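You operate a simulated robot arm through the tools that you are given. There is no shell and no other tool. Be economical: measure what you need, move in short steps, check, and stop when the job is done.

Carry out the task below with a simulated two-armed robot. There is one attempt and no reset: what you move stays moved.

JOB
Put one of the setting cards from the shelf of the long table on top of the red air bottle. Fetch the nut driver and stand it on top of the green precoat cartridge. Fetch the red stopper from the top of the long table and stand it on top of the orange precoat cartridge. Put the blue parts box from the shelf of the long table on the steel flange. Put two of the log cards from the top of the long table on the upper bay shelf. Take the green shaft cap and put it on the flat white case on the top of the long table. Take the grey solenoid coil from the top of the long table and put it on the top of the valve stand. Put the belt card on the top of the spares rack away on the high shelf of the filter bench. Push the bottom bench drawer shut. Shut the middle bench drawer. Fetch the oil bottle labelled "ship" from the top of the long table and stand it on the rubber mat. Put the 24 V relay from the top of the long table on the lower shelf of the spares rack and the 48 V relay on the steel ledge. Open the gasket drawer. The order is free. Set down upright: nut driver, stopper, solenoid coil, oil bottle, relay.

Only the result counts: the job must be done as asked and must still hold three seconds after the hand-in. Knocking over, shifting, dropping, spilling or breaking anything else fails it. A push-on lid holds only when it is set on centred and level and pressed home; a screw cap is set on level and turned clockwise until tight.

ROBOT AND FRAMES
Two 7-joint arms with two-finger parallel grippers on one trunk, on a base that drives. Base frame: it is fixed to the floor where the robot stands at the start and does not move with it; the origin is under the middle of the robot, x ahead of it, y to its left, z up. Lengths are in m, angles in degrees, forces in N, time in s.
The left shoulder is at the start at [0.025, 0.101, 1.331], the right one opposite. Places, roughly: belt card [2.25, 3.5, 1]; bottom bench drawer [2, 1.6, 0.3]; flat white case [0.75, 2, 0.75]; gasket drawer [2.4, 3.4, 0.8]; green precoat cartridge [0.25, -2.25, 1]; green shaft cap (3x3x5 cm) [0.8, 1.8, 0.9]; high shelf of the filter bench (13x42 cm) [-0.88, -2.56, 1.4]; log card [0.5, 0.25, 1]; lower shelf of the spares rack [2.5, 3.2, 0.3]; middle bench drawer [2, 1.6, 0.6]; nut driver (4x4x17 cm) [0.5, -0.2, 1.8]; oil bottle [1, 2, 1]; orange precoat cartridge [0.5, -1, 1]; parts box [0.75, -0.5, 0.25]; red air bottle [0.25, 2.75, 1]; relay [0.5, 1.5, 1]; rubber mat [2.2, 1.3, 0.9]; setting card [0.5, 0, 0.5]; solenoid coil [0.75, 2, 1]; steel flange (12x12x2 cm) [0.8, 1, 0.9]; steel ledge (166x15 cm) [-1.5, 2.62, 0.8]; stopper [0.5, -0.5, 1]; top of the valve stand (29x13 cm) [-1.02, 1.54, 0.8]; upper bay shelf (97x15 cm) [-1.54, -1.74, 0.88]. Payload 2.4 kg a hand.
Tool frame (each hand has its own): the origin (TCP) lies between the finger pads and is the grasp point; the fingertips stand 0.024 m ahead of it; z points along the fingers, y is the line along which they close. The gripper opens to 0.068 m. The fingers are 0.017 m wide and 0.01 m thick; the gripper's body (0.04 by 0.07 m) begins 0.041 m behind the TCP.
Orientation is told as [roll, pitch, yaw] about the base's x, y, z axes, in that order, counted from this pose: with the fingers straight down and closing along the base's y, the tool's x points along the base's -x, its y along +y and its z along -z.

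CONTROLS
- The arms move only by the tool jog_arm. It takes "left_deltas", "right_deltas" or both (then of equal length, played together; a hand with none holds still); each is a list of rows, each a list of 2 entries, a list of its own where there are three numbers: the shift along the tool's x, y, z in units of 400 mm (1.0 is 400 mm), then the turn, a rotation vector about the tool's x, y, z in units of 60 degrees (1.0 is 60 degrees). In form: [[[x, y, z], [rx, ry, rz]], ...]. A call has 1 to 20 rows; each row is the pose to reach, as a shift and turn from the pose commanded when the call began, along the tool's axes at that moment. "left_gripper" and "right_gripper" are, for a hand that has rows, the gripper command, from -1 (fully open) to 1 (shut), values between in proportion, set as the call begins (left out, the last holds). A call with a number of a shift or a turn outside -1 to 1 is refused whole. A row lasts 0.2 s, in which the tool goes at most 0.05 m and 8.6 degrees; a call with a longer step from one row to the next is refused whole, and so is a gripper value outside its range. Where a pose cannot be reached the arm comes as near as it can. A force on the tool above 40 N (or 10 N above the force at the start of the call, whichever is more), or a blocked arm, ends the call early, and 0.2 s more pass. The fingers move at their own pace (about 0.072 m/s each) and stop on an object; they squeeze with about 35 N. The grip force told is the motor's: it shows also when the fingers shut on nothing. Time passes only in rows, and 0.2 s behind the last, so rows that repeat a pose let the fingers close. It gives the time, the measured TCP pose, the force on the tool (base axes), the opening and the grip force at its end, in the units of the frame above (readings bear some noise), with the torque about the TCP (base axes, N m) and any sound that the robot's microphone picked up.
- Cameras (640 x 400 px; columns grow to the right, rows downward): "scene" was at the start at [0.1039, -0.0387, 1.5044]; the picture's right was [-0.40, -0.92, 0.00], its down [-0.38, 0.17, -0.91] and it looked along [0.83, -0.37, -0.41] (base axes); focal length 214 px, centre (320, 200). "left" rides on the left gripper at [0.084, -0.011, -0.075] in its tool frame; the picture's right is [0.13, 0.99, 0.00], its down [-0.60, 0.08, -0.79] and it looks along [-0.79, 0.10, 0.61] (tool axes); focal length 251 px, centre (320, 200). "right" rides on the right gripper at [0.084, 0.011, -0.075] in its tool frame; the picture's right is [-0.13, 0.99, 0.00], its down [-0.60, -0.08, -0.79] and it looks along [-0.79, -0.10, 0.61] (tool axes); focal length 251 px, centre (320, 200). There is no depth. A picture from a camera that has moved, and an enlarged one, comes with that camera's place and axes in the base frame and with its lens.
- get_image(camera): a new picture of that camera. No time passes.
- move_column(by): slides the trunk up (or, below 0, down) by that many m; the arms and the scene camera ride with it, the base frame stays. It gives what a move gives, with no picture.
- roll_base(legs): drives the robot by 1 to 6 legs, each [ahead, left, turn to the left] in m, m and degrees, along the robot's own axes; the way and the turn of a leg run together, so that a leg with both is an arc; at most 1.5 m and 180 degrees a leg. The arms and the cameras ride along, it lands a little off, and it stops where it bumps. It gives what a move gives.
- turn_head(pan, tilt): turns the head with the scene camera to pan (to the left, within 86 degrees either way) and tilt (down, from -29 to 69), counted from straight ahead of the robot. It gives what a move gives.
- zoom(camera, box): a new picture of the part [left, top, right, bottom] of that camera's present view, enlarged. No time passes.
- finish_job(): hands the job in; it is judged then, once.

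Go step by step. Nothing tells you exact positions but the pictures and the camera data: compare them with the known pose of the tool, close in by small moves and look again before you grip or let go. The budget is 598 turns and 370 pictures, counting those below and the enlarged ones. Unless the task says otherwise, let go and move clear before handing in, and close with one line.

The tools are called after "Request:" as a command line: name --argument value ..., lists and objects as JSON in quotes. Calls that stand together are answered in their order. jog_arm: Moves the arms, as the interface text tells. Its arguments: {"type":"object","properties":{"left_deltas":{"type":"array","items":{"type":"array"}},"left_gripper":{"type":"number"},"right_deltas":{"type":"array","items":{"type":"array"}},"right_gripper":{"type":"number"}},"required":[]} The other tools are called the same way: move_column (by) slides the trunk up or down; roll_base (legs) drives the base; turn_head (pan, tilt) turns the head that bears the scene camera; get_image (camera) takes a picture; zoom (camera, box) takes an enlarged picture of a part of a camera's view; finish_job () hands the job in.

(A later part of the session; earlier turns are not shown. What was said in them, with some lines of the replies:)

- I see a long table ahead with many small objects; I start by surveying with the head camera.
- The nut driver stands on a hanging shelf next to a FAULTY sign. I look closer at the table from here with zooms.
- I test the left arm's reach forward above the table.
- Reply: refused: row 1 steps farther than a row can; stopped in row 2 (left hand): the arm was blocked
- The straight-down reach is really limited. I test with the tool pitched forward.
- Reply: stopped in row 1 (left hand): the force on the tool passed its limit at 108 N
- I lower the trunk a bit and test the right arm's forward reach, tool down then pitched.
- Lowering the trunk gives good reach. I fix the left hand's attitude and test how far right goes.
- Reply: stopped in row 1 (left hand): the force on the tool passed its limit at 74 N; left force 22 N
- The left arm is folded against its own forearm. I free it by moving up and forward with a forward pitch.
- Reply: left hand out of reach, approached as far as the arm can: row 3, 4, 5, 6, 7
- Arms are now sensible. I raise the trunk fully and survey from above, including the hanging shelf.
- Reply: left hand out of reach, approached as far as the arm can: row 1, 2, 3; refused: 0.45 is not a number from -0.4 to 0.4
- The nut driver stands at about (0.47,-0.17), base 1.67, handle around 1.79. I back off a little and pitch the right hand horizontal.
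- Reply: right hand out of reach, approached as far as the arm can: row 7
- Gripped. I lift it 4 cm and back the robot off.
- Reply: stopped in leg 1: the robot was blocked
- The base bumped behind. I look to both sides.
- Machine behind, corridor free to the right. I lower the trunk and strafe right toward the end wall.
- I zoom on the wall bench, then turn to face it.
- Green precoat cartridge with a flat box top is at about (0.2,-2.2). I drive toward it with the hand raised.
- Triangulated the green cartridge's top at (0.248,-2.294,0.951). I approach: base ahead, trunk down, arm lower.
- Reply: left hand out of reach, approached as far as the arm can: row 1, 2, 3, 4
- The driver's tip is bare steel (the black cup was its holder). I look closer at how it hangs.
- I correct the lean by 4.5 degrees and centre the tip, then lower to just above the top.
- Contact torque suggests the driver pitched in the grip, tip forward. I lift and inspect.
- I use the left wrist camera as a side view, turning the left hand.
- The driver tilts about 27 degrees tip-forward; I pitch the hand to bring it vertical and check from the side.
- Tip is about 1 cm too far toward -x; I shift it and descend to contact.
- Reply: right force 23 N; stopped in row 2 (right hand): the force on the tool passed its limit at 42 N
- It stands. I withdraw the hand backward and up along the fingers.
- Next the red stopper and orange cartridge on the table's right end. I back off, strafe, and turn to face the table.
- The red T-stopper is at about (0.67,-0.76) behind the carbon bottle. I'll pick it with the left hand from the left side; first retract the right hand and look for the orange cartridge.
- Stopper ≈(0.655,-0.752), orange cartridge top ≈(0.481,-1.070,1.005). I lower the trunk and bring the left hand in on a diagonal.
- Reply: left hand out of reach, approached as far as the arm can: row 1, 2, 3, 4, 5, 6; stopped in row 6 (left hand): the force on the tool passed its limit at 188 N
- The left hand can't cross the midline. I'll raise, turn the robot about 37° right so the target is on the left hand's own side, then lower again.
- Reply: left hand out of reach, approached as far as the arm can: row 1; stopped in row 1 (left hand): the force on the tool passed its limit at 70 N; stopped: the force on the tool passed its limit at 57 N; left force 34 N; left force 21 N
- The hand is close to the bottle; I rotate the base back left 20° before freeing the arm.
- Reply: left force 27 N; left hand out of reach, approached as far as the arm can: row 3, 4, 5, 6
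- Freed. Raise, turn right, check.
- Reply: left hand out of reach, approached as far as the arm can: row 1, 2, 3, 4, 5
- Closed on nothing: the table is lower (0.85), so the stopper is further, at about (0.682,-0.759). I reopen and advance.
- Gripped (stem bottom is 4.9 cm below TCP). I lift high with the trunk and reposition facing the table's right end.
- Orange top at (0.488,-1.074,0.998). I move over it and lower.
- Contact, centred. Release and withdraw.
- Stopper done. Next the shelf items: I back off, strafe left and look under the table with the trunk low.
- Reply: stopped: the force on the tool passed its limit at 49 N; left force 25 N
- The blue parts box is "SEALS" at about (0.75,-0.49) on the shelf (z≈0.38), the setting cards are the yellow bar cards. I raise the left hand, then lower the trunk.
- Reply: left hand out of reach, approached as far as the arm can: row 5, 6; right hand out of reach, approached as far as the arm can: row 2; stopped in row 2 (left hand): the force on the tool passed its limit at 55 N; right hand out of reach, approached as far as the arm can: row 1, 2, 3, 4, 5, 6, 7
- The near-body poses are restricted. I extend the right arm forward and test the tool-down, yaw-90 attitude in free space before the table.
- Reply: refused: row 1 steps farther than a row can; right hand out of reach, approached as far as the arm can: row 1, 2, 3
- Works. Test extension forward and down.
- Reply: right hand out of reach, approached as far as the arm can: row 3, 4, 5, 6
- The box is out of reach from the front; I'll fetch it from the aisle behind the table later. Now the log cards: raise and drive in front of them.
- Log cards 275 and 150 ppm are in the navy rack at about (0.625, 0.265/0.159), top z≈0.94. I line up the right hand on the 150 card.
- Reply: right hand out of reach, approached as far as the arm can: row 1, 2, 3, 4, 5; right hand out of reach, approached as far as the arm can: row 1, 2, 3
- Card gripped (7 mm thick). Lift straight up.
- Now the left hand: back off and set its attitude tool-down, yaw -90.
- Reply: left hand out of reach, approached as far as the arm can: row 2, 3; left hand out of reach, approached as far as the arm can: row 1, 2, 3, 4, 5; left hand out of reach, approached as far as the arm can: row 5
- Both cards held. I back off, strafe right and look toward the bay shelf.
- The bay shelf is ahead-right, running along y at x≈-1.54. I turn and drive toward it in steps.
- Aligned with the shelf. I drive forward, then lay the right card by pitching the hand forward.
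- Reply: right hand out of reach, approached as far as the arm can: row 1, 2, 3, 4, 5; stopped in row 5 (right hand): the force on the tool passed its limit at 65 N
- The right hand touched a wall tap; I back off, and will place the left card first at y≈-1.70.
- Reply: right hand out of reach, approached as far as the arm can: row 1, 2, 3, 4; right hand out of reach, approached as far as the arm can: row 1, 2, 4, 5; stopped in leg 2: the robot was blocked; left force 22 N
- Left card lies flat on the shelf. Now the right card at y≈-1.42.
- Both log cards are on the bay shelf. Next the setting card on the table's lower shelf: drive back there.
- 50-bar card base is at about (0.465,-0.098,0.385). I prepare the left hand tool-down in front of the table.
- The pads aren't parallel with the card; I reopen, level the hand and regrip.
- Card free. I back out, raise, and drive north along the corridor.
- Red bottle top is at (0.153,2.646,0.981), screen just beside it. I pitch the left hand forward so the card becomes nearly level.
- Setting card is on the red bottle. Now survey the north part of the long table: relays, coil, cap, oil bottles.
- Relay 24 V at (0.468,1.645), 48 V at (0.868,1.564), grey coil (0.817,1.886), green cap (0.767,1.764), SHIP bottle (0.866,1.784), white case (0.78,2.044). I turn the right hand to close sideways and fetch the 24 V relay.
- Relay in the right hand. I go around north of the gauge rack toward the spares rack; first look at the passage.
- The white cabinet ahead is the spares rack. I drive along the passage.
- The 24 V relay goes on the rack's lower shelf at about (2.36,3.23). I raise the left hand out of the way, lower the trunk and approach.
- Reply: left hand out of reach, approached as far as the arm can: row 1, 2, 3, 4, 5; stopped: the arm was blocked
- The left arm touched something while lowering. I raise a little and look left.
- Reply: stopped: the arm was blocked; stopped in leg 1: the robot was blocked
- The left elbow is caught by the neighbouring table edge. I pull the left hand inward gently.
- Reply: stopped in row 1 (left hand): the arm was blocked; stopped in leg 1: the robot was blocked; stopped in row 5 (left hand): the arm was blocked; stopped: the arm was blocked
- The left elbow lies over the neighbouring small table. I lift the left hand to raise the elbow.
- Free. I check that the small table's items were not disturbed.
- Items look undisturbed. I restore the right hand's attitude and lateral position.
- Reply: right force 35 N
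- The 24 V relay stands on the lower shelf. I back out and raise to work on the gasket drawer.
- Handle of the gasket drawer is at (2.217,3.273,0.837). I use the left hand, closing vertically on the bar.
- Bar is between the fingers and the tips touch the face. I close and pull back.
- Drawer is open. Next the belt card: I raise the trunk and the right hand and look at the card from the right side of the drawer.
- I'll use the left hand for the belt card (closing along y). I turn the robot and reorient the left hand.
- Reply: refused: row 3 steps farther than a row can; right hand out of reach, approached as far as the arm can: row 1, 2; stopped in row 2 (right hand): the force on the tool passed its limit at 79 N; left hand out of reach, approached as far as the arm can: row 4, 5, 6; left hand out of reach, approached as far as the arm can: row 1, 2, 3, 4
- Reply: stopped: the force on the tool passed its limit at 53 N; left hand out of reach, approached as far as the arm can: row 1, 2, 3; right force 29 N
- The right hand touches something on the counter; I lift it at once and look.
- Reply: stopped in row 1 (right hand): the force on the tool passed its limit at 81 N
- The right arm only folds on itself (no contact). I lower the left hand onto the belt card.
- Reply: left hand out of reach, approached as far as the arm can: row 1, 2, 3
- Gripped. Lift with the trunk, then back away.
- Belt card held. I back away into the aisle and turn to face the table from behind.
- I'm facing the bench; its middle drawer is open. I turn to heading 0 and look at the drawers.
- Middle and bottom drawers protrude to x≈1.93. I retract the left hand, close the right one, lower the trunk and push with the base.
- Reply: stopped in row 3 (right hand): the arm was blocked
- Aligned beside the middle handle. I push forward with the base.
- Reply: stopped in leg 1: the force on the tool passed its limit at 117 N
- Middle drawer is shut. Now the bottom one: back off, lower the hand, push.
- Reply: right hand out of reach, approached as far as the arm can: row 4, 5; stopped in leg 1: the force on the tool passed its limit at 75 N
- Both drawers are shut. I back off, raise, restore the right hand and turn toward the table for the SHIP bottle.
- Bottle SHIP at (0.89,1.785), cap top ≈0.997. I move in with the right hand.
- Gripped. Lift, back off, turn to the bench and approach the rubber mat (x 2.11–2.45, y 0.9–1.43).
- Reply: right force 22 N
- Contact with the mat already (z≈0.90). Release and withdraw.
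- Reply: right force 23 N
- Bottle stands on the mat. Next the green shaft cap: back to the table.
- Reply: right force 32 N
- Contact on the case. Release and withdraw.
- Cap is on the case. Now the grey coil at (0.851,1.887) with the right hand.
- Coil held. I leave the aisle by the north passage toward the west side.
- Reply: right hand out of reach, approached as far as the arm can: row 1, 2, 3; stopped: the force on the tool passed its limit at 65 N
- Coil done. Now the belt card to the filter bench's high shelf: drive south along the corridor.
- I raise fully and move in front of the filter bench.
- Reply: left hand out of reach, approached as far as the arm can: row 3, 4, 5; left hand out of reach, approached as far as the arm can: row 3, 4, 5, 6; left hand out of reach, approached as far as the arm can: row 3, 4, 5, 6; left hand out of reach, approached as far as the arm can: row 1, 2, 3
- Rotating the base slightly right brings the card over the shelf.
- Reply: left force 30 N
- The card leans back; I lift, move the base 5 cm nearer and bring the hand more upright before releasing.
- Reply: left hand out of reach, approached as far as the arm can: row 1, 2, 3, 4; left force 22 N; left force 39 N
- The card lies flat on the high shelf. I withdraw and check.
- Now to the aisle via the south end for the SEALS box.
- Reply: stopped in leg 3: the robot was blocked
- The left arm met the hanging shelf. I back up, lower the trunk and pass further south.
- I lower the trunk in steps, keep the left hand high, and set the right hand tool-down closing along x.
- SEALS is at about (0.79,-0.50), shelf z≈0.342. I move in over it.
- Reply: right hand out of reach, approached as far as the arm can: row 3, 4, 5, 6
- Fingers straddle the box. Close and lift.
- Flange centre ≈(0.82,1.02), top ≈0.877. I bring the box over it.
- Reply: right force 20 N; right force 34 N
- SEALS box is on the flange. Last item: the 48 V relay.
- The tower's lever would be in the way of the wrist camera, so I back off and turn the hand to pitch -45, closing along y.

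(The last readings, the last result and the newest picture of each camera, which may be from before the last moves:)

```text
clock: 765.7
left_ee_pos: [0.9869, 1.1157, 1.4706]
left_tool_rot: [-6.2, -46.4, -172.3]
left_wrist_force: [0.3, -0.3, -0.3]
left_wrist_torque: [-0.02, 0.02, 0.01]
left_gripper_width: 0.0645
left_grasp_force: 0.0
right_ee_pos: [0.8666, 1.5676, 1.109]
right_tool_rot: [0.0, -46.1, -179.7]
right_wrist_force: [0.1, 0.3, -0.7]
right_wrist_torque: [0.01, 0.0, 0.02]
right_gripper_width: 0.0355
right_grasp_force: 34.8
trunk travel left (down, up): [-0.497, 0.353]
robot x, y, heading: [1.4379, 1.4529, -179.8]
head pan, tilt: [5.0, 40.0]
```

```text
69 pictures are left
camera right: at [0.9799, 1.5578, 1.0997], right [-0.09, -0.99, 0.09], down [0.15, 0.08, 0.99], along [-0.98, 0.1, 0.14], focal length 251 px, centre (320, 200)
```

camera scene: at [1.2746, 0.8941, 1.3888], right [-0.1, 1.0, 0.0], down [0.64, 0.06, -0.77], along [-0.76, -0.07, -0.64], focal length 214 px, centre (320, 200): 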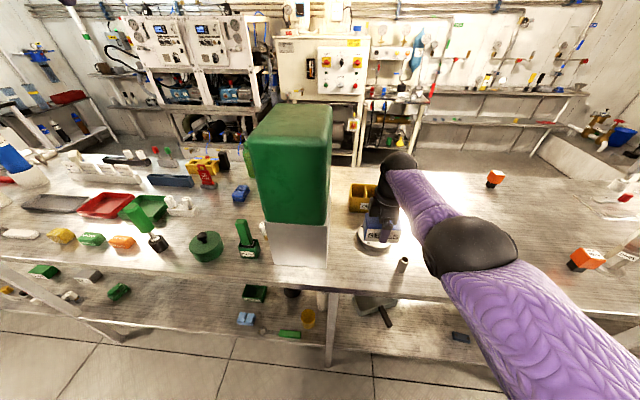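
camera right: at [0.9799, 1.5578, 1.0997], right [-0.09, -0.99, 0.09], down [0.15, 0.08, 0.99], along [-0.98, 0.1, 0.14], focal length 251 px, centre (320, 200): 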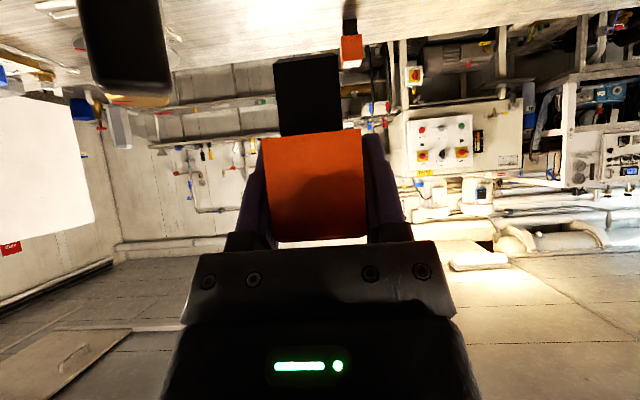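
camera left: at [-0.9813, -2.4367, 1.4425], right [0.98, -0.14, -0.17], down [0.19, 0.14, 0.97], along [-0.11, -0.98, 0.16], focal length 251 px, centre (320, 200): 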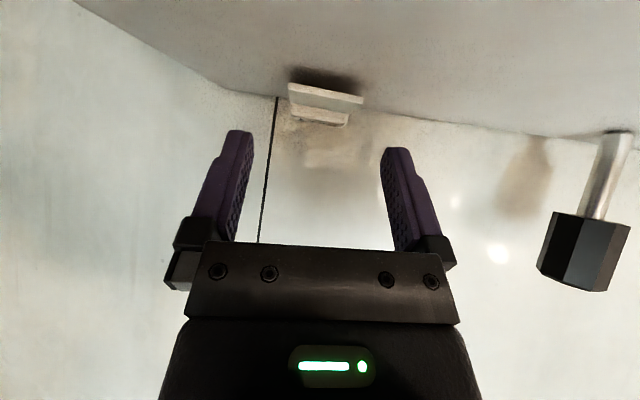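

Relay held. I leave by the north passage to the west wall ledge.

Request:
roll_base --legs '[[-0.26, 0, 0], [0, -1.45, 0]]'

Request:
roll_base --legs '[[0, -0.26, 0]]'

Request:
turn_head --pan 0 --tilt 35

Request:
get_image --camera "scene"

```text
clock: 774.5
left_ee_pos: [1.2501, 2.5867, 1.4697]
left_tool_rot: [-6.2, -46.3, -172.6]
left_wrist_force: [0.2, 0.5, -0.5]
left_wrist_torque: [0.01, -0.01, 0.01]
left_gripper_width: 0.0644
left_grasp_force: 0.1
right_ee_pos: [1.1329, 3.0405, 1.1072]
right_tool_rot: [0.0, -46.1, 179.9]
right_wrist_force: [-1.0, 0.3, -1.0]
right_wrist_torque: [0.0, 0.01, 0.02]
right_gripper_width: 0.0355
right_grasp_force: 34.7
trunk travel left (down, up): [-0.497, 0.353]
robot x, y, heading: [1.6995, 2.9152, -179.9]
head pan, tilt: [5.0, 40.0]
```

```text
clock: 776.4
left_ee_pos: [1.2493, 2.8591, 1.4701]
left_tool_rot: [-6.1, -46.4, -173.2]
left_wrist_force: [0.6, 0.0, -0.4]
left_wrist_torque: [0.03, 0.01, 0.02]
left_gripper_width: 0.0645
left_grasp_force: 0.0
right_ee_pos: [1.1352, 3.3114, 1.1089]
right_tool_rot: [0.0, -46.0, 179.5]
right_wrist_force: [0.3, 0.3, -1.3]
right_wrist_torque: [0.01, 0.02, -0.01]
right_gripper_width: 0.0355
right_grasp_force: 34.9
trunk travel left (down, up): [-0.497, 0.353]
robot x, y, heading: [1.7028, 3.1893, 179.6]
head pan, tilt: [5.0, 40.0]
```

```text
clock: 777.0
left_ee_pos: [1.2473, 2.8572, 1.4707]
left_tool_rot: [-6.2, -46.4, -172.9]
left_wrist_force: [0.1, -0.2, -0.4]
left_wrist_torque: [-0.03, -0.02, 0.01]
left_gripper_width: 0.065
left_grasp_force: 0.1
right_ee_pos: [1.1326, 3.3115, 1.1094]
right_tool_rot: [0.0, -46.1, 179.6]
right_wrist_force: [-0.3, -0.4, -1.2]
right_wrist_torque: [-0.02, 0.0, 0.01]
right_gripper_width: 0.0358
right_grasp_force: 35.3
trunk travel left (down, up): [-0.497, 0.353]
robot x, y, heading: [1.7001, 3.1859, 179.7]
head pan, tilt: [0.0, 35.0]
```

```text
68 pictures are left
camera scene: at [1.5956, 3.1875, 1.4396], right [0.0, 1.0, 0.0], down [0.57, 0.0, -0.82], along [-0.82, 0.0, -0.57], focal length 214 px, centre (320, 200)
```

scene: 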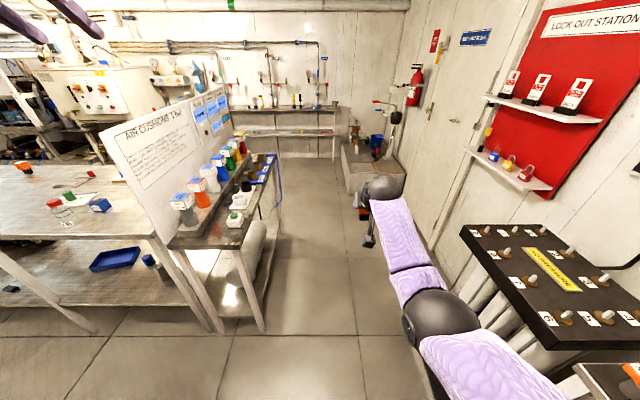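

Request:
roll_base --legs '[[1.3, 0, 0], [0.85, 0, 0]]'

Request:
turn_head --pan 15 --tilt 30

Request:
get_image --camera "scene"

```text
clock: 787.5
left_ee_pos: [-0.8722, 2.8524, 1.4706]
left_tool_rot: [-6.3, -46.4, -173.1]
left_wrist_force: [-0.5, -0.1, 0.5]
left_wrist_torque: [0.0, 0.01, -0.02]
left_gripper_width: 0.0644
left_grasp_force: 0.1
right_ee_pos: [-0.9855, 3.3056, 1.1087]
right_tool_rot: [0.0, -46.1, 179.6]
right_wrist_force: [-0.7, -0.2, -0.7]
right_wrist_torque: [0.01, -0.02, 0.03]
right_gripper_width: 0.0354
right_grasp_force: 35.4
trunk travel left (down, up): [-0.497, 0.353]
robot x, y, heading: [-0.4175, 3.1825, 179.6]
head pan, tilt: [0.0, 35.0]
```

```text
clock: 788.3
left_ee_pos: [-0.872, 2.8533, 1.4705]
left_tool_rot: [-6.2, -46.4, -173.2]
left_wrist_force: [-0.2, 1.0, -0.6]
left_wrist_torque: [0.0, 0.0, 0.0]
left_gripper_width: 0.0645
left_grasp_force: 0.1
right_ee_pos: [-0.9856, 3.3059, 1.1088]
right_tool_rot: [0.1, -46.1, 179.4]
right_wrist_force: [0.0, -0.3, -1.0]
right_wrist_torque: [0.01, -0.02, -0.04]
right_gripper_width: 0.0355
right_grasp_force: 35.0
trunk travel left (down, up): [-0.497, 0.353]
robot x, y, heading: [-0.4161, 3.186, 179.9]
head pan, tilt: [15.0, 30.0]
```

```text
67 pictures are left
camera scene: at [-0.5231, 3.1589, 1.4474], right [-0.25, 0.97, 0.0], down [0.48, 0.13, -0.87], along [-0.84, -0.22, -0.5], focal length 214 px, centre (320, 200)
```

scene: 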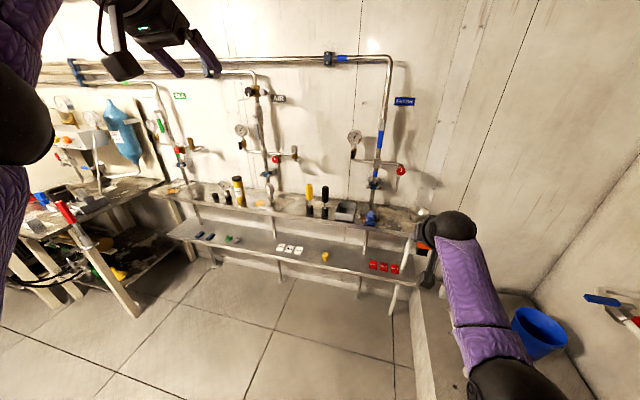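

Request:
zoom --camera "scene" --box '[150, 150, 440, 290]'

```text
2.21 times, centred on (295, 220) of scene
camera zoom: at [-0.5231, 3.1589, 1.4474], right [-0.25, 0.97, 0.0], down [0.48, 0.13, -0.87], along [-0.84, -0.22, -0.5], focal length 473 px, centre (375, 156)
```

zoom: 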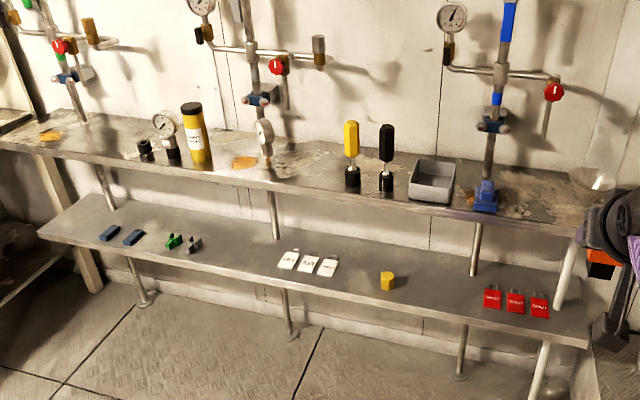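

Free spot on the upper ledge at about (-1.475,2.72). I pull the left hand back and move in.

Request:
jog_arm --left_deltas '[[[0.05, 0, -0.05], [0, 0, 0]], [[0.1, 0, -0.1], [0, 0, 0]], [[0.16, 0, -0.16], [0, 0, 0]], [[0.21, 0, -0.21], [0, 0, 0]]]'

Request:
roll_base --legs '[[0, 0.58, 0], [0.3, 0, 0]]'

Request:
move_column --by -0.1

Request:
turn_head --pan -10 --tilt 35

Request:
get_image --camera "scene"

```text
clock: 789.3
left_ee_pos: [-0.7522, 2.8594, 1.4668]
left_tool_rot: [-6.3, -46.5, -172.9]
left_wrist_force: [0.3, -0.3, -0.4]
left_wrist_torque: [-0.01, 0.01, -0.01]
left_gripper_width: 0.0643
left_grasp_force: 0.1
right_ee_pos: [-0.9845, 3.3066, 1.1088]
right_tool_rot: [0.0, -46.1, 179.5]
right_wrist_force: [-0.5, 0.3, -0.3]
right_wrist_torque: [0.0, 0.01, 0.01]
right_gripper_width: 0.0352
right_grasp_force: 34.3
trunk travel left (down, up): [-0.497, 0.353]
robot x, y, heading: [-0.411, 3.1841, 179.7]
head pan, tilt: [15.0, 30.0]
```

```text
clock: 794.3
left_ee_pos: [-1.0707, 2.2893, 1.4665]
left_tool_rot: [-6.2, -46.4, -173.9]
left_wrist_force: [-0.8, 0.1, -0.3]
left_wrist_torque: [0.02, -0.04, 0.02]
left_gripper_width: 0.0646
left_grasp_force: 0.1
right_ee_pos: [-1.2978, 2.7393, 1.1087]
right_tool_rot: [0.0, -46.2, 178.7]
right_wrist_force: [1.3, -0.2, -0.7]
right_wrist_torque: [-0.04, 0.0, 0.0]
right_gripper_width: 0.0356
right_grasp_force: 35.3
trunk travel left (down, up): [-0.497, 0.353]
robot x, y, heading: [-0.7337, 2.6074, 179.1]
head pan, tilt: [15.0, 30.0]
```

```text
clock: 795.6
left_ee_pos: [-1.0691, 2.2902, 1.3676]
left_tool_rot: [-6.2, -46.5, -173.9]
left_wrist_force: [-0.1, 0.2, 0.8]
left_wrist_torque: [0.01, -0.01, -0.01]
left_gripper_width: 0.0645
left_grasp_force: 0.0
right_ee_pos: [-1.2966, 2.7407, 1.0086]
right_tool_rot: [0.0, -46.2, 178.7]
right_wrist_force: [0.0, -0.5, -0.7]
right_wrist_torque: [-0.02, 0.01, 0.01]
right_gripper_width: 0.0355
right_grasp_force: 35.0
trunk travel left (down, up): [-0.397, 0.453]
robot x, y, heading: [-0.7311, 2.6127, 178.7]
head pan, tilt: [15.0, 30.0]
```

```text
clock: 796.5
left_ee_pos: [-1.0698, 2.2898, 1.3659]
left_tool_rot: [-6.2, -46.4, -173.8]
left_wrist_force: [0.5, -0.9, 0.2]
left_wrist_torque: [0.0, 0.01, 0.01]
left_gripper_width: 0.0645
left_grasp_force: 0.1
right_ee_pos: [-1.2958, 2.7413, 1.0091]
right_tool_rot: [0.0, -46.1, 178.7]
right_wrist_force: [-0.4, 0.7, -0.1]
right_wrist_torque: [0.01, 0.01, 0.03]
right_gripper_width: 0.0355
right_grasp_force: 34.9
trunk travel left (down, up): [-0.397, 0.453]
robot x, y, heading: [-0.7299, 2.6049, 178.9]
head pan, tilt: [-10.0, 35.0]
```

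```text
65 pictures are left
camera scene: at [-0.8465, 2.6251, 1.3391], right [0.19, 0.98, 0.0], down [0.56, -0.11, -0.82], along [-0.8, 0.16, -0.57], focal length 214 px, centre (320, 200)
```

scene: 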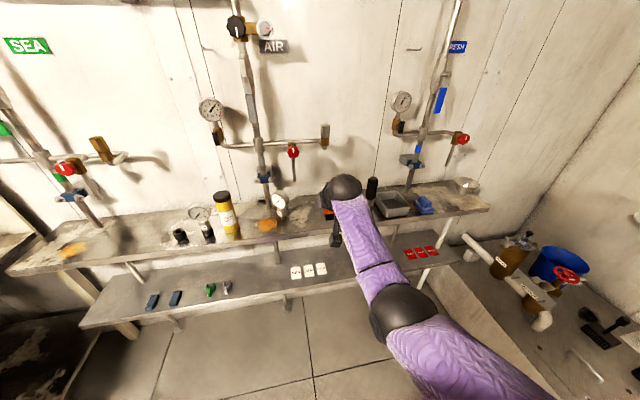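

Request:
zoom --camera "scene" --box '[240, 120, 440, 260]'

Request:
get_image --camera "right"

```text
2.86 times, centred on (340, 190) of scene
camera zoom: at [-0.8465, 2.6251, 1.3391], right [0.19, 0.98, 0.0], down [0.56, -0.11, -0.82], along [-0.8, 0.16, -0.57], focal length 613 px, centre (263, 229)
```

zoom: 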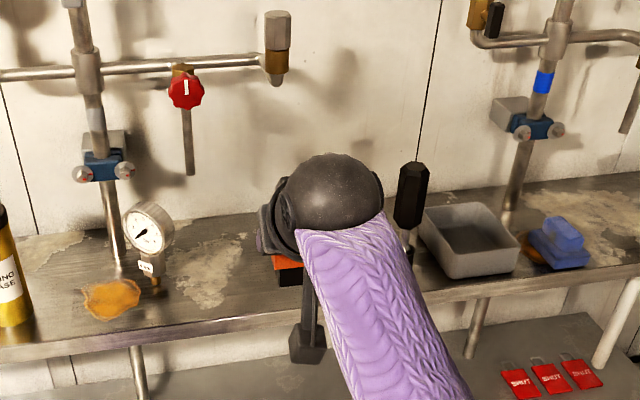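

```text
63 pictures are left
camera right: at [-1.1847, 2.7266, 0.9998], right [-0.11, -0.99, 0.09], down [0.15, 0.07, 0.99], along [-0.98, 0.12, 0.14], focal length 251 px, centre (320, 200)
```

right: 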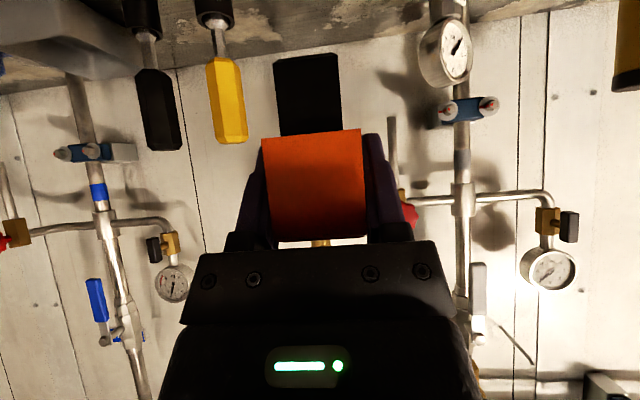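

Request:
move_column --by -0.1

Request:
roll_base --legs '[[0.14, 0, 0]]'

Request:
get_image --camera "right"

```text
clock: 797.8
left_ee_pos: [-1.0696, 2.2904, 1.2666]
left_tool_rot: [-6.2, -46.5, -173.8]
left_wrist_force: [0.6, 0.4, 0.7]
left_wrist_torque: [-0.02, 0.01, 0.05]
left_gripper_width: 0.0647
left_grasp_force: 0.0
right_ee_pos: [-1.2967, 2.7395, 0.9092]
right_tool_rot: [0.0, -46.1, 178.7]
right_wrist_force: [-0.1, -0.2, -1.3]
right_wrist_torque: [-0.01, -0.02, 0.01]
right_gripper_width: 0.0355
right_grasp_force: 35.4
trunk travel left (down, up): [-0.297, 0.553]
robot x, y, heading: [-0.7308, 2.6109, 178.9]
head pan, tilt: [-10.0, 35.0]
```

```text
clock: 799.1
left_ee_pos: [-1.2118, 2.2936, 1.2663]
left_tool_rot: [-6.3, -46.5, -174.0]
left_wrist_force: [0.0, -0.2, -0.2]
left_wrist_torque: [0.01, -0.02, 0.02]
left_gripper_width: 0.0647
left_grasp_force: 0.0
right_ee_pos: [-1.4375, 2.7443, 0.9083]
right_tool_rot: [0.1, -46.0, 178.6]
right_wrist_force: [-0.1, -0.1, -0.4]
right_wrist_torque: [-0.03, -0.01, 0.03]
right_gripper_width: 0.0358
right_grasp_force: 35.0
trunk travel left (down, up): [-0.297, 0.553]
robot x, y, heading: [-0.8709, 2.6106, 178.8]
head pan, tilt: [-10.0, 35.0]
```

```text
62 pictures are left
camera right: at [-1.3263, 2.7303, 0.8997], right [-0.11, -0.99, 0.09], down [0.15, 0.07, 0.99], along [-0.98, 0.13, 0.14], focal length 251 px, centre (320, 200)
```

right: 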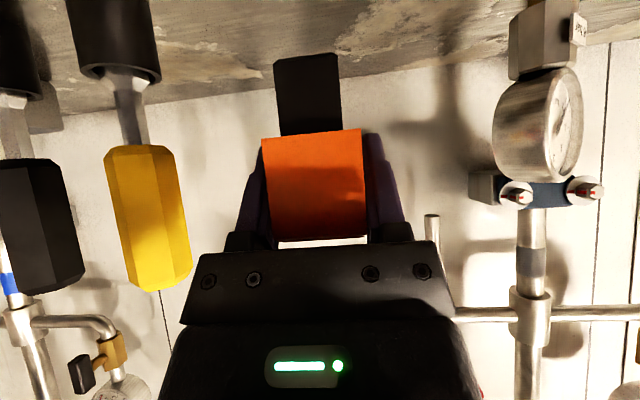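

Request:
roll_base --legs '[[0.035, 0, 0]]'

Request:
jog_arm --right_deltas '[[[0.03, 0, 0.03], [0, 0, 0]], [[0.06, 0, 0.06], [0, 0, 0]], [[0.075, 0, 0.072], [0, 0, 0]]]'

Request:
jog_arm --right_deltas '[[[0.008, 0, 0.008], [0, 0, 0]], [[0.015, 0, 0.015], [0, 0, 0]]]'

Request:
get_image --camera "right"

```text
clock: 800.0
left_ee_pos: [-1.2497, 2.294, 1.2667]
left_tool_rot: [-6.3, -46.5, -174.1]
left_wrist_force: [-0.1, -0.6, -0.6]
left_wrist_torque: [-0.01, 0.01, 0.02]
left_gripper_width: 0.0648
left_grasp_force: 0.2
right_ee_pos: [-1.4747, 2.7451, 0.9082]
right_tool_rot: [-0.1, -46.1, 178.6]
right_wrist_force: [0.8, 0.7, -1.1]
right_wrist_torque: [-0.05, 0.02, 0.01]
right_gripper_width: 0.0357
right_grasp_force: 34.9
trunk travel left (down, up): [-0.297, 0.553]
robot x, y, heading: [-0.9077, 2.6167, 179.0]
head pan, tilt: [-10.0, 35.0]
```

```text
clock: 800.8
left_ee_pos: [-1.2482, 2.2942, 1.2668]
left_tool_rot: [-6.2, -46.4, -174.0]
left_wrist_force: [0.5, -1.2, -0.7]
left_wrist_torque: [-0.03, 0.02, 0.03]
left_gripper_width: 0.0644
left_grasp_force: 0.0
right_ee_pos: [-1.4741, 2.7448, 0.8669]
right_tool_rot: [0.0, -46.1, 178.6]
right_wrist_force: [1.2, 0.5, -1.6]
right_wrist_torque: [0.0, 0.0, 0.0]
right_gripper_width: 0.0356
right_grasp_force: 35.1
trunk travel left (down, up): [-0.297, 0.553]
robot x, y, heading: [-0.9043, 2.6073, 178.9]
head pan, tilt: [-10.0, 35.0]
```

```text
clock: 801.4
left_ee_pos: [-1.2486, 2.2944, 1.2666]
left_tool_rot: [-6.2, -46.4, -174.0]
left_wrist_force: [0.5, 0.3, -0.5]
left_wrist_torque: [-0.03, 0.0, -0.02]
left_gripper_width: 0.0647
left_grasp_force: 0.1
right_ee_pos: [-1.4738, 2.7436, 0.8577]
right_tool_rot: [0.1, -46.2, 178.6]
right_wrist_force: [0.4, 0.1, 0.2]
right_wrist_torque: [0.04, 0.02, -0.01]
right_gripper_width: 0.0353
right_grasp_force: 34.9
trunk travel left (down, up): [-0.297, 0.553]
robot x, y, heading: [-0.9086, 2.613, 178.9]
head pan, tilt: [-10.0, 35.0]
```

```text
61 pictures are left
camera right: at [-1.3616, 2.7309, 0.8486], right [-0.11, -0.99, 0.09], down [0.15, 0.07, 0.99], along [-0.98, 0.13, 0.14], focal length 251 px, centre (320, 200)
```

right: 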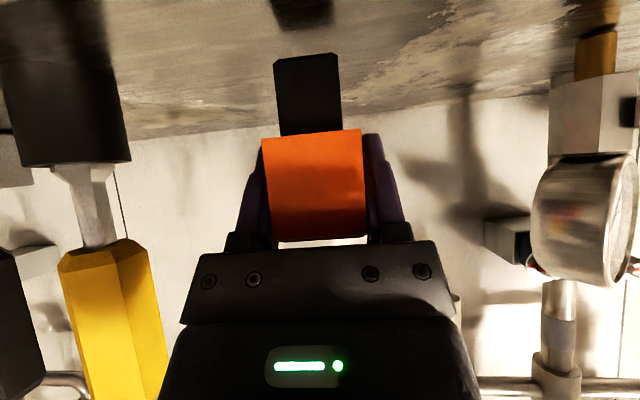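

Request:
jog_arm --right_deltas '[[[0.006, 0, 0.006], [0, 0, 0]], [[0.011, 0, 0.011], [0, 0, 0]]]'

Request:
jog_arm --right_deltas '[[[0.005, 0, 0.005], [0, 0, 0]], [[0.009, 0, 0.009], [0, 0, 0]]]'

```text
clock: 802.0
left_ee_pos: [-1.2474, 2.2947, 1.2671]
left_tool_rot: [-6.2, -46.3, -174.0]
left_wrist_force: [-0.8, 0.7, 0.1]
left_wrist_torque: [-0.03, 0.06, 0.01]
left_gripper_width: 0.0645
left_grasp_force: 0.2
right_ee_pos: [-1.4743, 2.7441, 0.852]
right_tool_rot: [0.1, -46.1, 178.6]
right_wrist_force: [-0.7, -0.3, -0.4]
right_wrist_torque: [-0.01, -0.04, -0.03]
right_gripper_width: 0.0353
right_grasp_force: 34.7
trunk travel left (down, up): [-0.297, 0.553]
robot x, y, heading: [-0.9072, 2.6118, 178.8]
head pan, tilt: [-10.0, 35.0]
```

```text
clock: 802.6
left_ee_pos: [-1.2477, 2.2936, 1.2663]
left_tool_rot: [-6.2, -46.5, -174.1]
left_wrist_force: [0.7, -0.3, 0.1]
left_wrist_torque: [-0.03, 0.01, -0.02]
left_gripper_width: 0.0646
left_grasp_force: 0.0
right_ee_pos: [-1.4741, 2.745, 0.8479]
right_tool_rot: [0.0, -46.1, 178.6]
right_wrist_force: [-0.5, 0.4, 3.0]
right_wrist_torque: [-0.03, -0.04, -0.03]
right_gripper_width: 0.0356
right_grasp_force: 35.3
trunk travel left (down, up): [-0.297, 0.553]
robot x, y, heading: [-0.9086, 2.6133, 178.9]
head pan, tilt: [-10.0, 35.0]
```

Light contact. Release and withdraw.

Request:
jog_arm --right_deltas '[[[0.002, 0, 0.002], [0, 0, 0]], [[0.002, 0, 0.002], [0, 0, 0]], [[0.002, 0, 0.002], [0, 0, 0]], [[0.002, 0, 0.002], [0, 0, 0]]]' --right_gripper -0.7

Request:
jog_arm --right_deltas '[[[0, 0, -0.05], [0, 0, 0]], [[0, 0, -0.12], [0, 0, 0]], [[0, 0, -0.22], [0, 0, 0]], [[0, 0, -0.3], [0, 0, 0]]]'

Request:
get_image --camera "right"

```text
clock: 803.6
left_ee_pos: [-1.2503, 2.2939, 1.2679]
left_tool_rot: [-6.3, -46.5, -174.0]
left_wrist_force: [-1.4, 0.6, -0.7]
left_wrist_torque: [0.02, -0.02, -0.02]
left_gripper_width: 0.0643
left_grasp_force: 0.0
right_ee_pos: [-1.4734, 2.7425, 0.8457]
right_tool_rot: [0.1, -46.1, 178.6]
right_wrist_force: [0.3, 0.0, 0.1]
right_wrist_torque: [-0.03, 0.03, 0.01]
right_gripper_width: 0.0579
right_grasp_force: 0.1
trunk travel left (down, up): [-0.297, 0.553]
robot x, y, heading: [-0.9068, 2.6134, 179.0]
head pan, tilt: [-10.0, 35.0]
```

```text
clock: 804.6
left_ee_pos: [-1.2482, 2.2935, 1.267]
left_tool_rot: [-6.2, -46.4, -174.0]
left_wrist_force: [-0.2, 0.1, 0.6]
left_wrist_torque: [-0.02, 0.0, -0.04]
left_gripper_width: 0.0648
left_grasp_force: 0.0
right_ee_pos: [-1.3863, 2.7415, 0.9295]
right_tool_rot: [-0.2, -46.1, 178.8]
right_wrist_force: [-1.1, 0.1, 0.7]
right_wrist_torque: [-0.02, 0.01, 0.04]
right_gripper_width: 0.0577
right_grasp_force: 0.1
trunk travel left (down, up): [-0.297, 0.553]
robot x, y, heading: [-0.905, 2.6132, 179.0]
head pan, tilt: [-10.0, 35.0]
```

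```text
60 pictures are left
camera right: at [-1.2746, 2.7284, 0.9209], right [-0.11, -0.99, 0.09], down [0.15, 0.07, 0.99], along [-0.98, 0.13, 0.14], focal length 251 px, centre (320, 200)
```

right: 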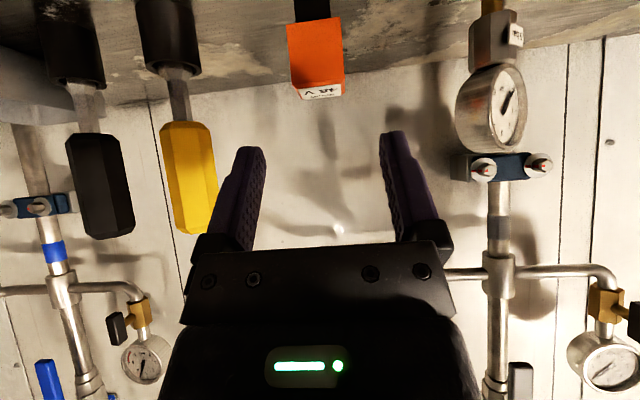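

The relay stands on the ledge. Before handing in I check the hanging shelf where the nut driver stood (its holder).

Request:
roll_base --legs '[[-0.5, 0, 0], [0, 0, 90], [1.3, 0, 0]]'

Request:
move_column --by 0.4

Request:
move_column --by 0.14

Request:
turn_head --pan 60 --tilt 5

Request:
zoom --camera "scene" --box '[160, 100, 480, 300]'

```text
clock: 817.4
left_ee_pos: [-0.1679, 0.9578, 1.2663]
left_tool_rot: [-6.2, -46.4, -85.6]
left_wrist_force: [-0.3, -0.3, 1.0]
left_wrist_torque: [-0.01, -0.01, 0.03]
left_gripper_width: 0.0648
left_grasp_force: 0.1
right_ee_pos: [-0.6212, 0.8324, 0.9296]
right_tool_rot: [0.1, -46.1, -93.0]
right_wrist_force: [0.2, 0.1, 0.0]
right_wrist_torque: [0.0, 0.0, 0.03]
right_gripper_width: 0.0577
right_grasp_force: 0.2
trunk travel left (down, up): [-0.297, 0.553]
robot x, y, heading: [-0.4764, 1.3051, -92.6]
head pan, tilt: [-10.0, 35.0]
```

```text
clock: 821.2
left_ee_pos: [-0.1682, 0.9586, 1.6671]
left_tool_rot: [-6.1, -46.4, -85.6]
left_wrist_force: [0.2, -0.1, 0.6]
left_wrist_torque: [0.02, 0.02, 0.02]
left_gripper_width: 0.0645
left_grasp_force: 0.1
right_ee_pos: [-0.6192, 0.8321, 1.33]
right_tool_rot: [0.1, -46.0, -93.0]
right_wrist_force: [0.1, 0.1, 0.1]
right_wrist_torque: [0.04, 0.01, -0.01]
right_gripper_width: 0.0579
right_grasp_force: 0.1
trunk travel left (down, up): [-0.697, 0.153]
robot x, y, heading: [-0.4807, 1.3085, -92.6]
head pan, tilt: [-10.0, 35.0]
```

```text
clock: 822.9
left_ee_pos: [-0.1697, 0.9586, 1.8061]
left_tool_rot: [-6.1, -46.3, -85.6]
left_wrist_force: [-0.9, -0.2, -0.8]
left_wrist_torque: [-0.01, 0.02, 0.02]
left_gripper_width: 0.0646
left_grasp_force: 0.1
right_ee_pos: [-0.6202, 0.8322, 1.4691]
right_tool_rot: [-0.1, -46.1, -92.9]
right_wrist_force: [-0.1, 0.5, 0.0]
right_wrist_torque: [-0.01, -0.03, 0.01]
right_gripper_width: 0.0578
right_grasp_force: 0.1
trunk travel left (down, up): [-0.837, 0.013]
robot x, y, heading: [-0.4754, 1.3038, -92.7]
head pan, tilt: [-10.0, 35.0]
```

```text
clock: 824.3
left_ee_pos: [-0.1685, 0.9592, 1.8068]
left_tool_rot: [-6.2, -46.3, -85.7]
left_wrist_force: [0.8, -0.3, 0.9]
left_wrist_torque: [0.02, -0.06, 0.0]
left_gripper_width: 0.0644
left_grasp_force: 0.1
right_ee_pos: [-0.6201, 0.8329, 1.47]
right_tool_rot: [0.1, -46.1, -93.1]
right_wrist_force: [1.3, -0.5, -0.1]
right_wrist_torque: [0.02, -0.03, -0.01]
right_gripper_width: 0.0577
right_grasp_force: 0.0
trunk travel left (down, up): [-0.837, 0.013]
robot x, y, heading: [-0.4776, 1.3113, -92.7]
head pan, tilt: [60.0, 5.0]
```

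```text
2.00 times, centred on (320, 200) of scene
camera zoom: at [-0.3979, 1.2464, 1.8282], right [-0.54, -0.84, 0.0], down [-0.07, 0.05, -1.0], along [0.84, -0.54, -0.09], focal length 429 px, centre (320, 200)
```

zoom: 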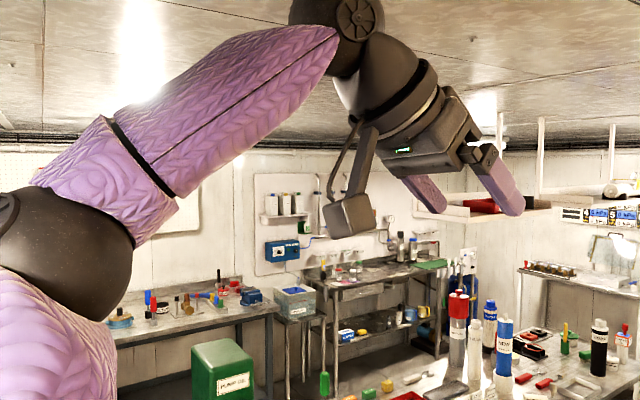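

Request:
roll_base --legs '[[0.95, 0, 0]]'

Request:
turn_head --pan 62 --tilt 8

Request:
get_image --camera "scene"

```text
clock: 829.1
left_ee_pos: [-0.2237, 0.0464, 1.807]
left_tool_rot: [-6.2, -46.4, -86.3]
left_wrist_force: [0.4, 0.3, 0.9]
left_wrist_torque: [0.0, 0.0, 0.0]
left_gripper_width: 0.0645
left_grasp_force: 0.1
right_ee_pos: [-0.6762, -0.0743, 1.4686]
right_tool_rot: [0.0, -46.1, -93.8]
right_wrist_force: [0.4, 0.2, 0.7]
right_wrist_torque: [0.01, -0.01, 0.0]
right_gripper_width: 0.0579
right_grasp_force: 0.1
trunk travel left (down, up): [-0.837, 0.013]
robot x, y, heading: [-0.5289, 0.398, -93.5]
head pan, tilt: [60.0, 5.0]
```

```text
clock: 829.7
left_ee_pos: [-0.2238, 0.0453, 1.8073]
left_tool_rot: [-6.2, -46.5, -86.2]
left_wrist_force: [-0.3, -0.2, -0.3]
left_wrist_torque: [-0.02, 0.0, -0.02]
left_gripper_width: 0.0644
left_grasp_force: 0.1
right_ee_pos: [-0.6762, -0.0743, 1.47]
right_tool_rot: [0.0, -46.1, -93.6]
right_wrist_force: [0.8, 0.2, 0.2]
right_wrist_torque: [0.05, -0.04, -0.02]
right_gripper_width: 0.0579
right_grasp_force: 0.0
trunk travel left (down, up): [-0.837, 0.013]
robot x, y, heading: [-0.5282, 0.4015, -93.6]
head pan, tilt: [62.0, 8.0]
```

```text
58 pictures are left
camera scene: at [-0.4472, 0.3383, 1.8234], right [-0.52, -0.85, 0.0], down [-0.12, 0.07, -0.99], along [0.84, -0.52, -0.14], focal length 214 px, centre (320, 200)
```

scene: 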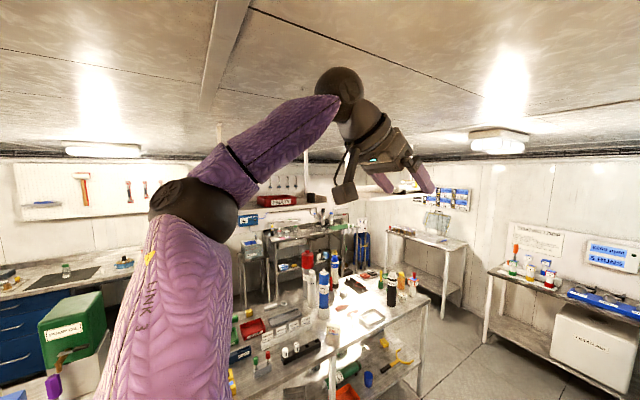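

Request:
zoom --camera "scene" --box '[225, 160, 355, 230]'

Request:
zoom --camera "scene" --box '[320, 240, 440, 330]'

Request:
zoom --camera "scene" --box '[490, 230, 570, 300]'

```text
4.92 times, centred on (290, 195) of scene
camera zoom: at [-0.4472, 0.3383, 1.8234], right [-0.52, -0.85, 0.0], down [-0.12, 0.07, -0.99], along [0.84, -0.52, -0.14], focal length 1056 px, centre (468, 225)
```

zoom: 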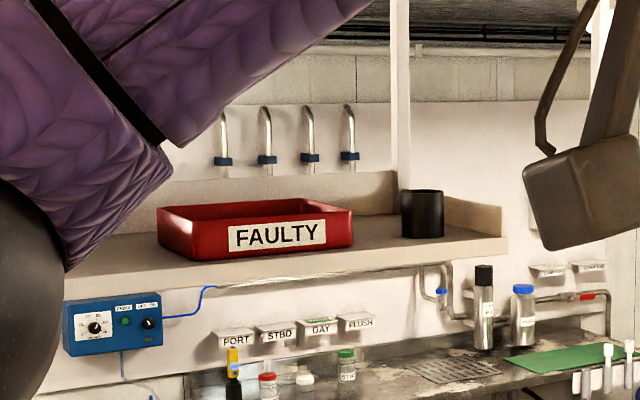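

```text
4.44 times, centred on (380, 285) of scene
camera zoom: at [-0.4472, 0.3383, 1.8234], right [-0.52, -0.85, 0.0], down [-0.12, 0.07, -0.99], along [0.84, -0.52, -0.14], focal length 953 px, centre (53, -178)
```

zoom: 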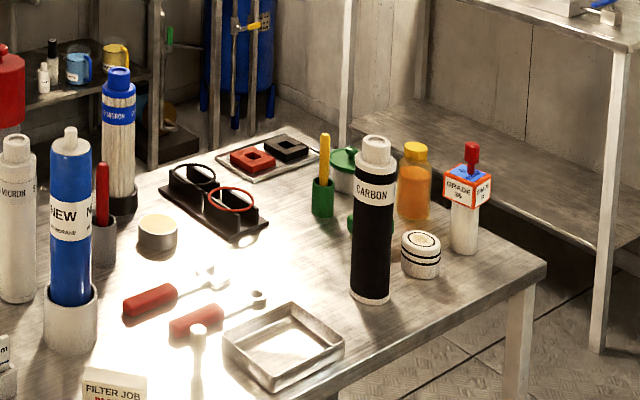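

```text
5.71 times, centred on (530, 265) of scene
camera zoom: at [-0.4472, 0.3383, 1.8234], right [-0.52, -0.85, 0.0], down [-0.12, 0.07, -0.99], along [0.84, -0.52, -0.14], focal length 1226 px, centre (-880, -171)
```

zoom: 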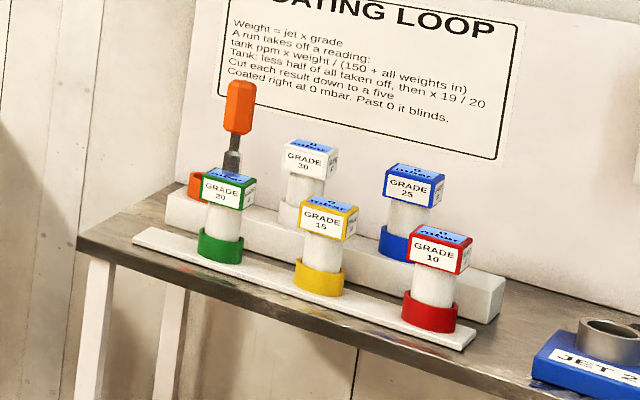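

The holder is upright, and the nut driver and red stopper still stand where I put them. Hands are empty and clear, so I hand in.

Request:
finish_job

```text
The job is handed in.
```

I carried out every item on the list and handed the job in. I checked each placement by camera as I made it, and both hands were empty and clear at the end.
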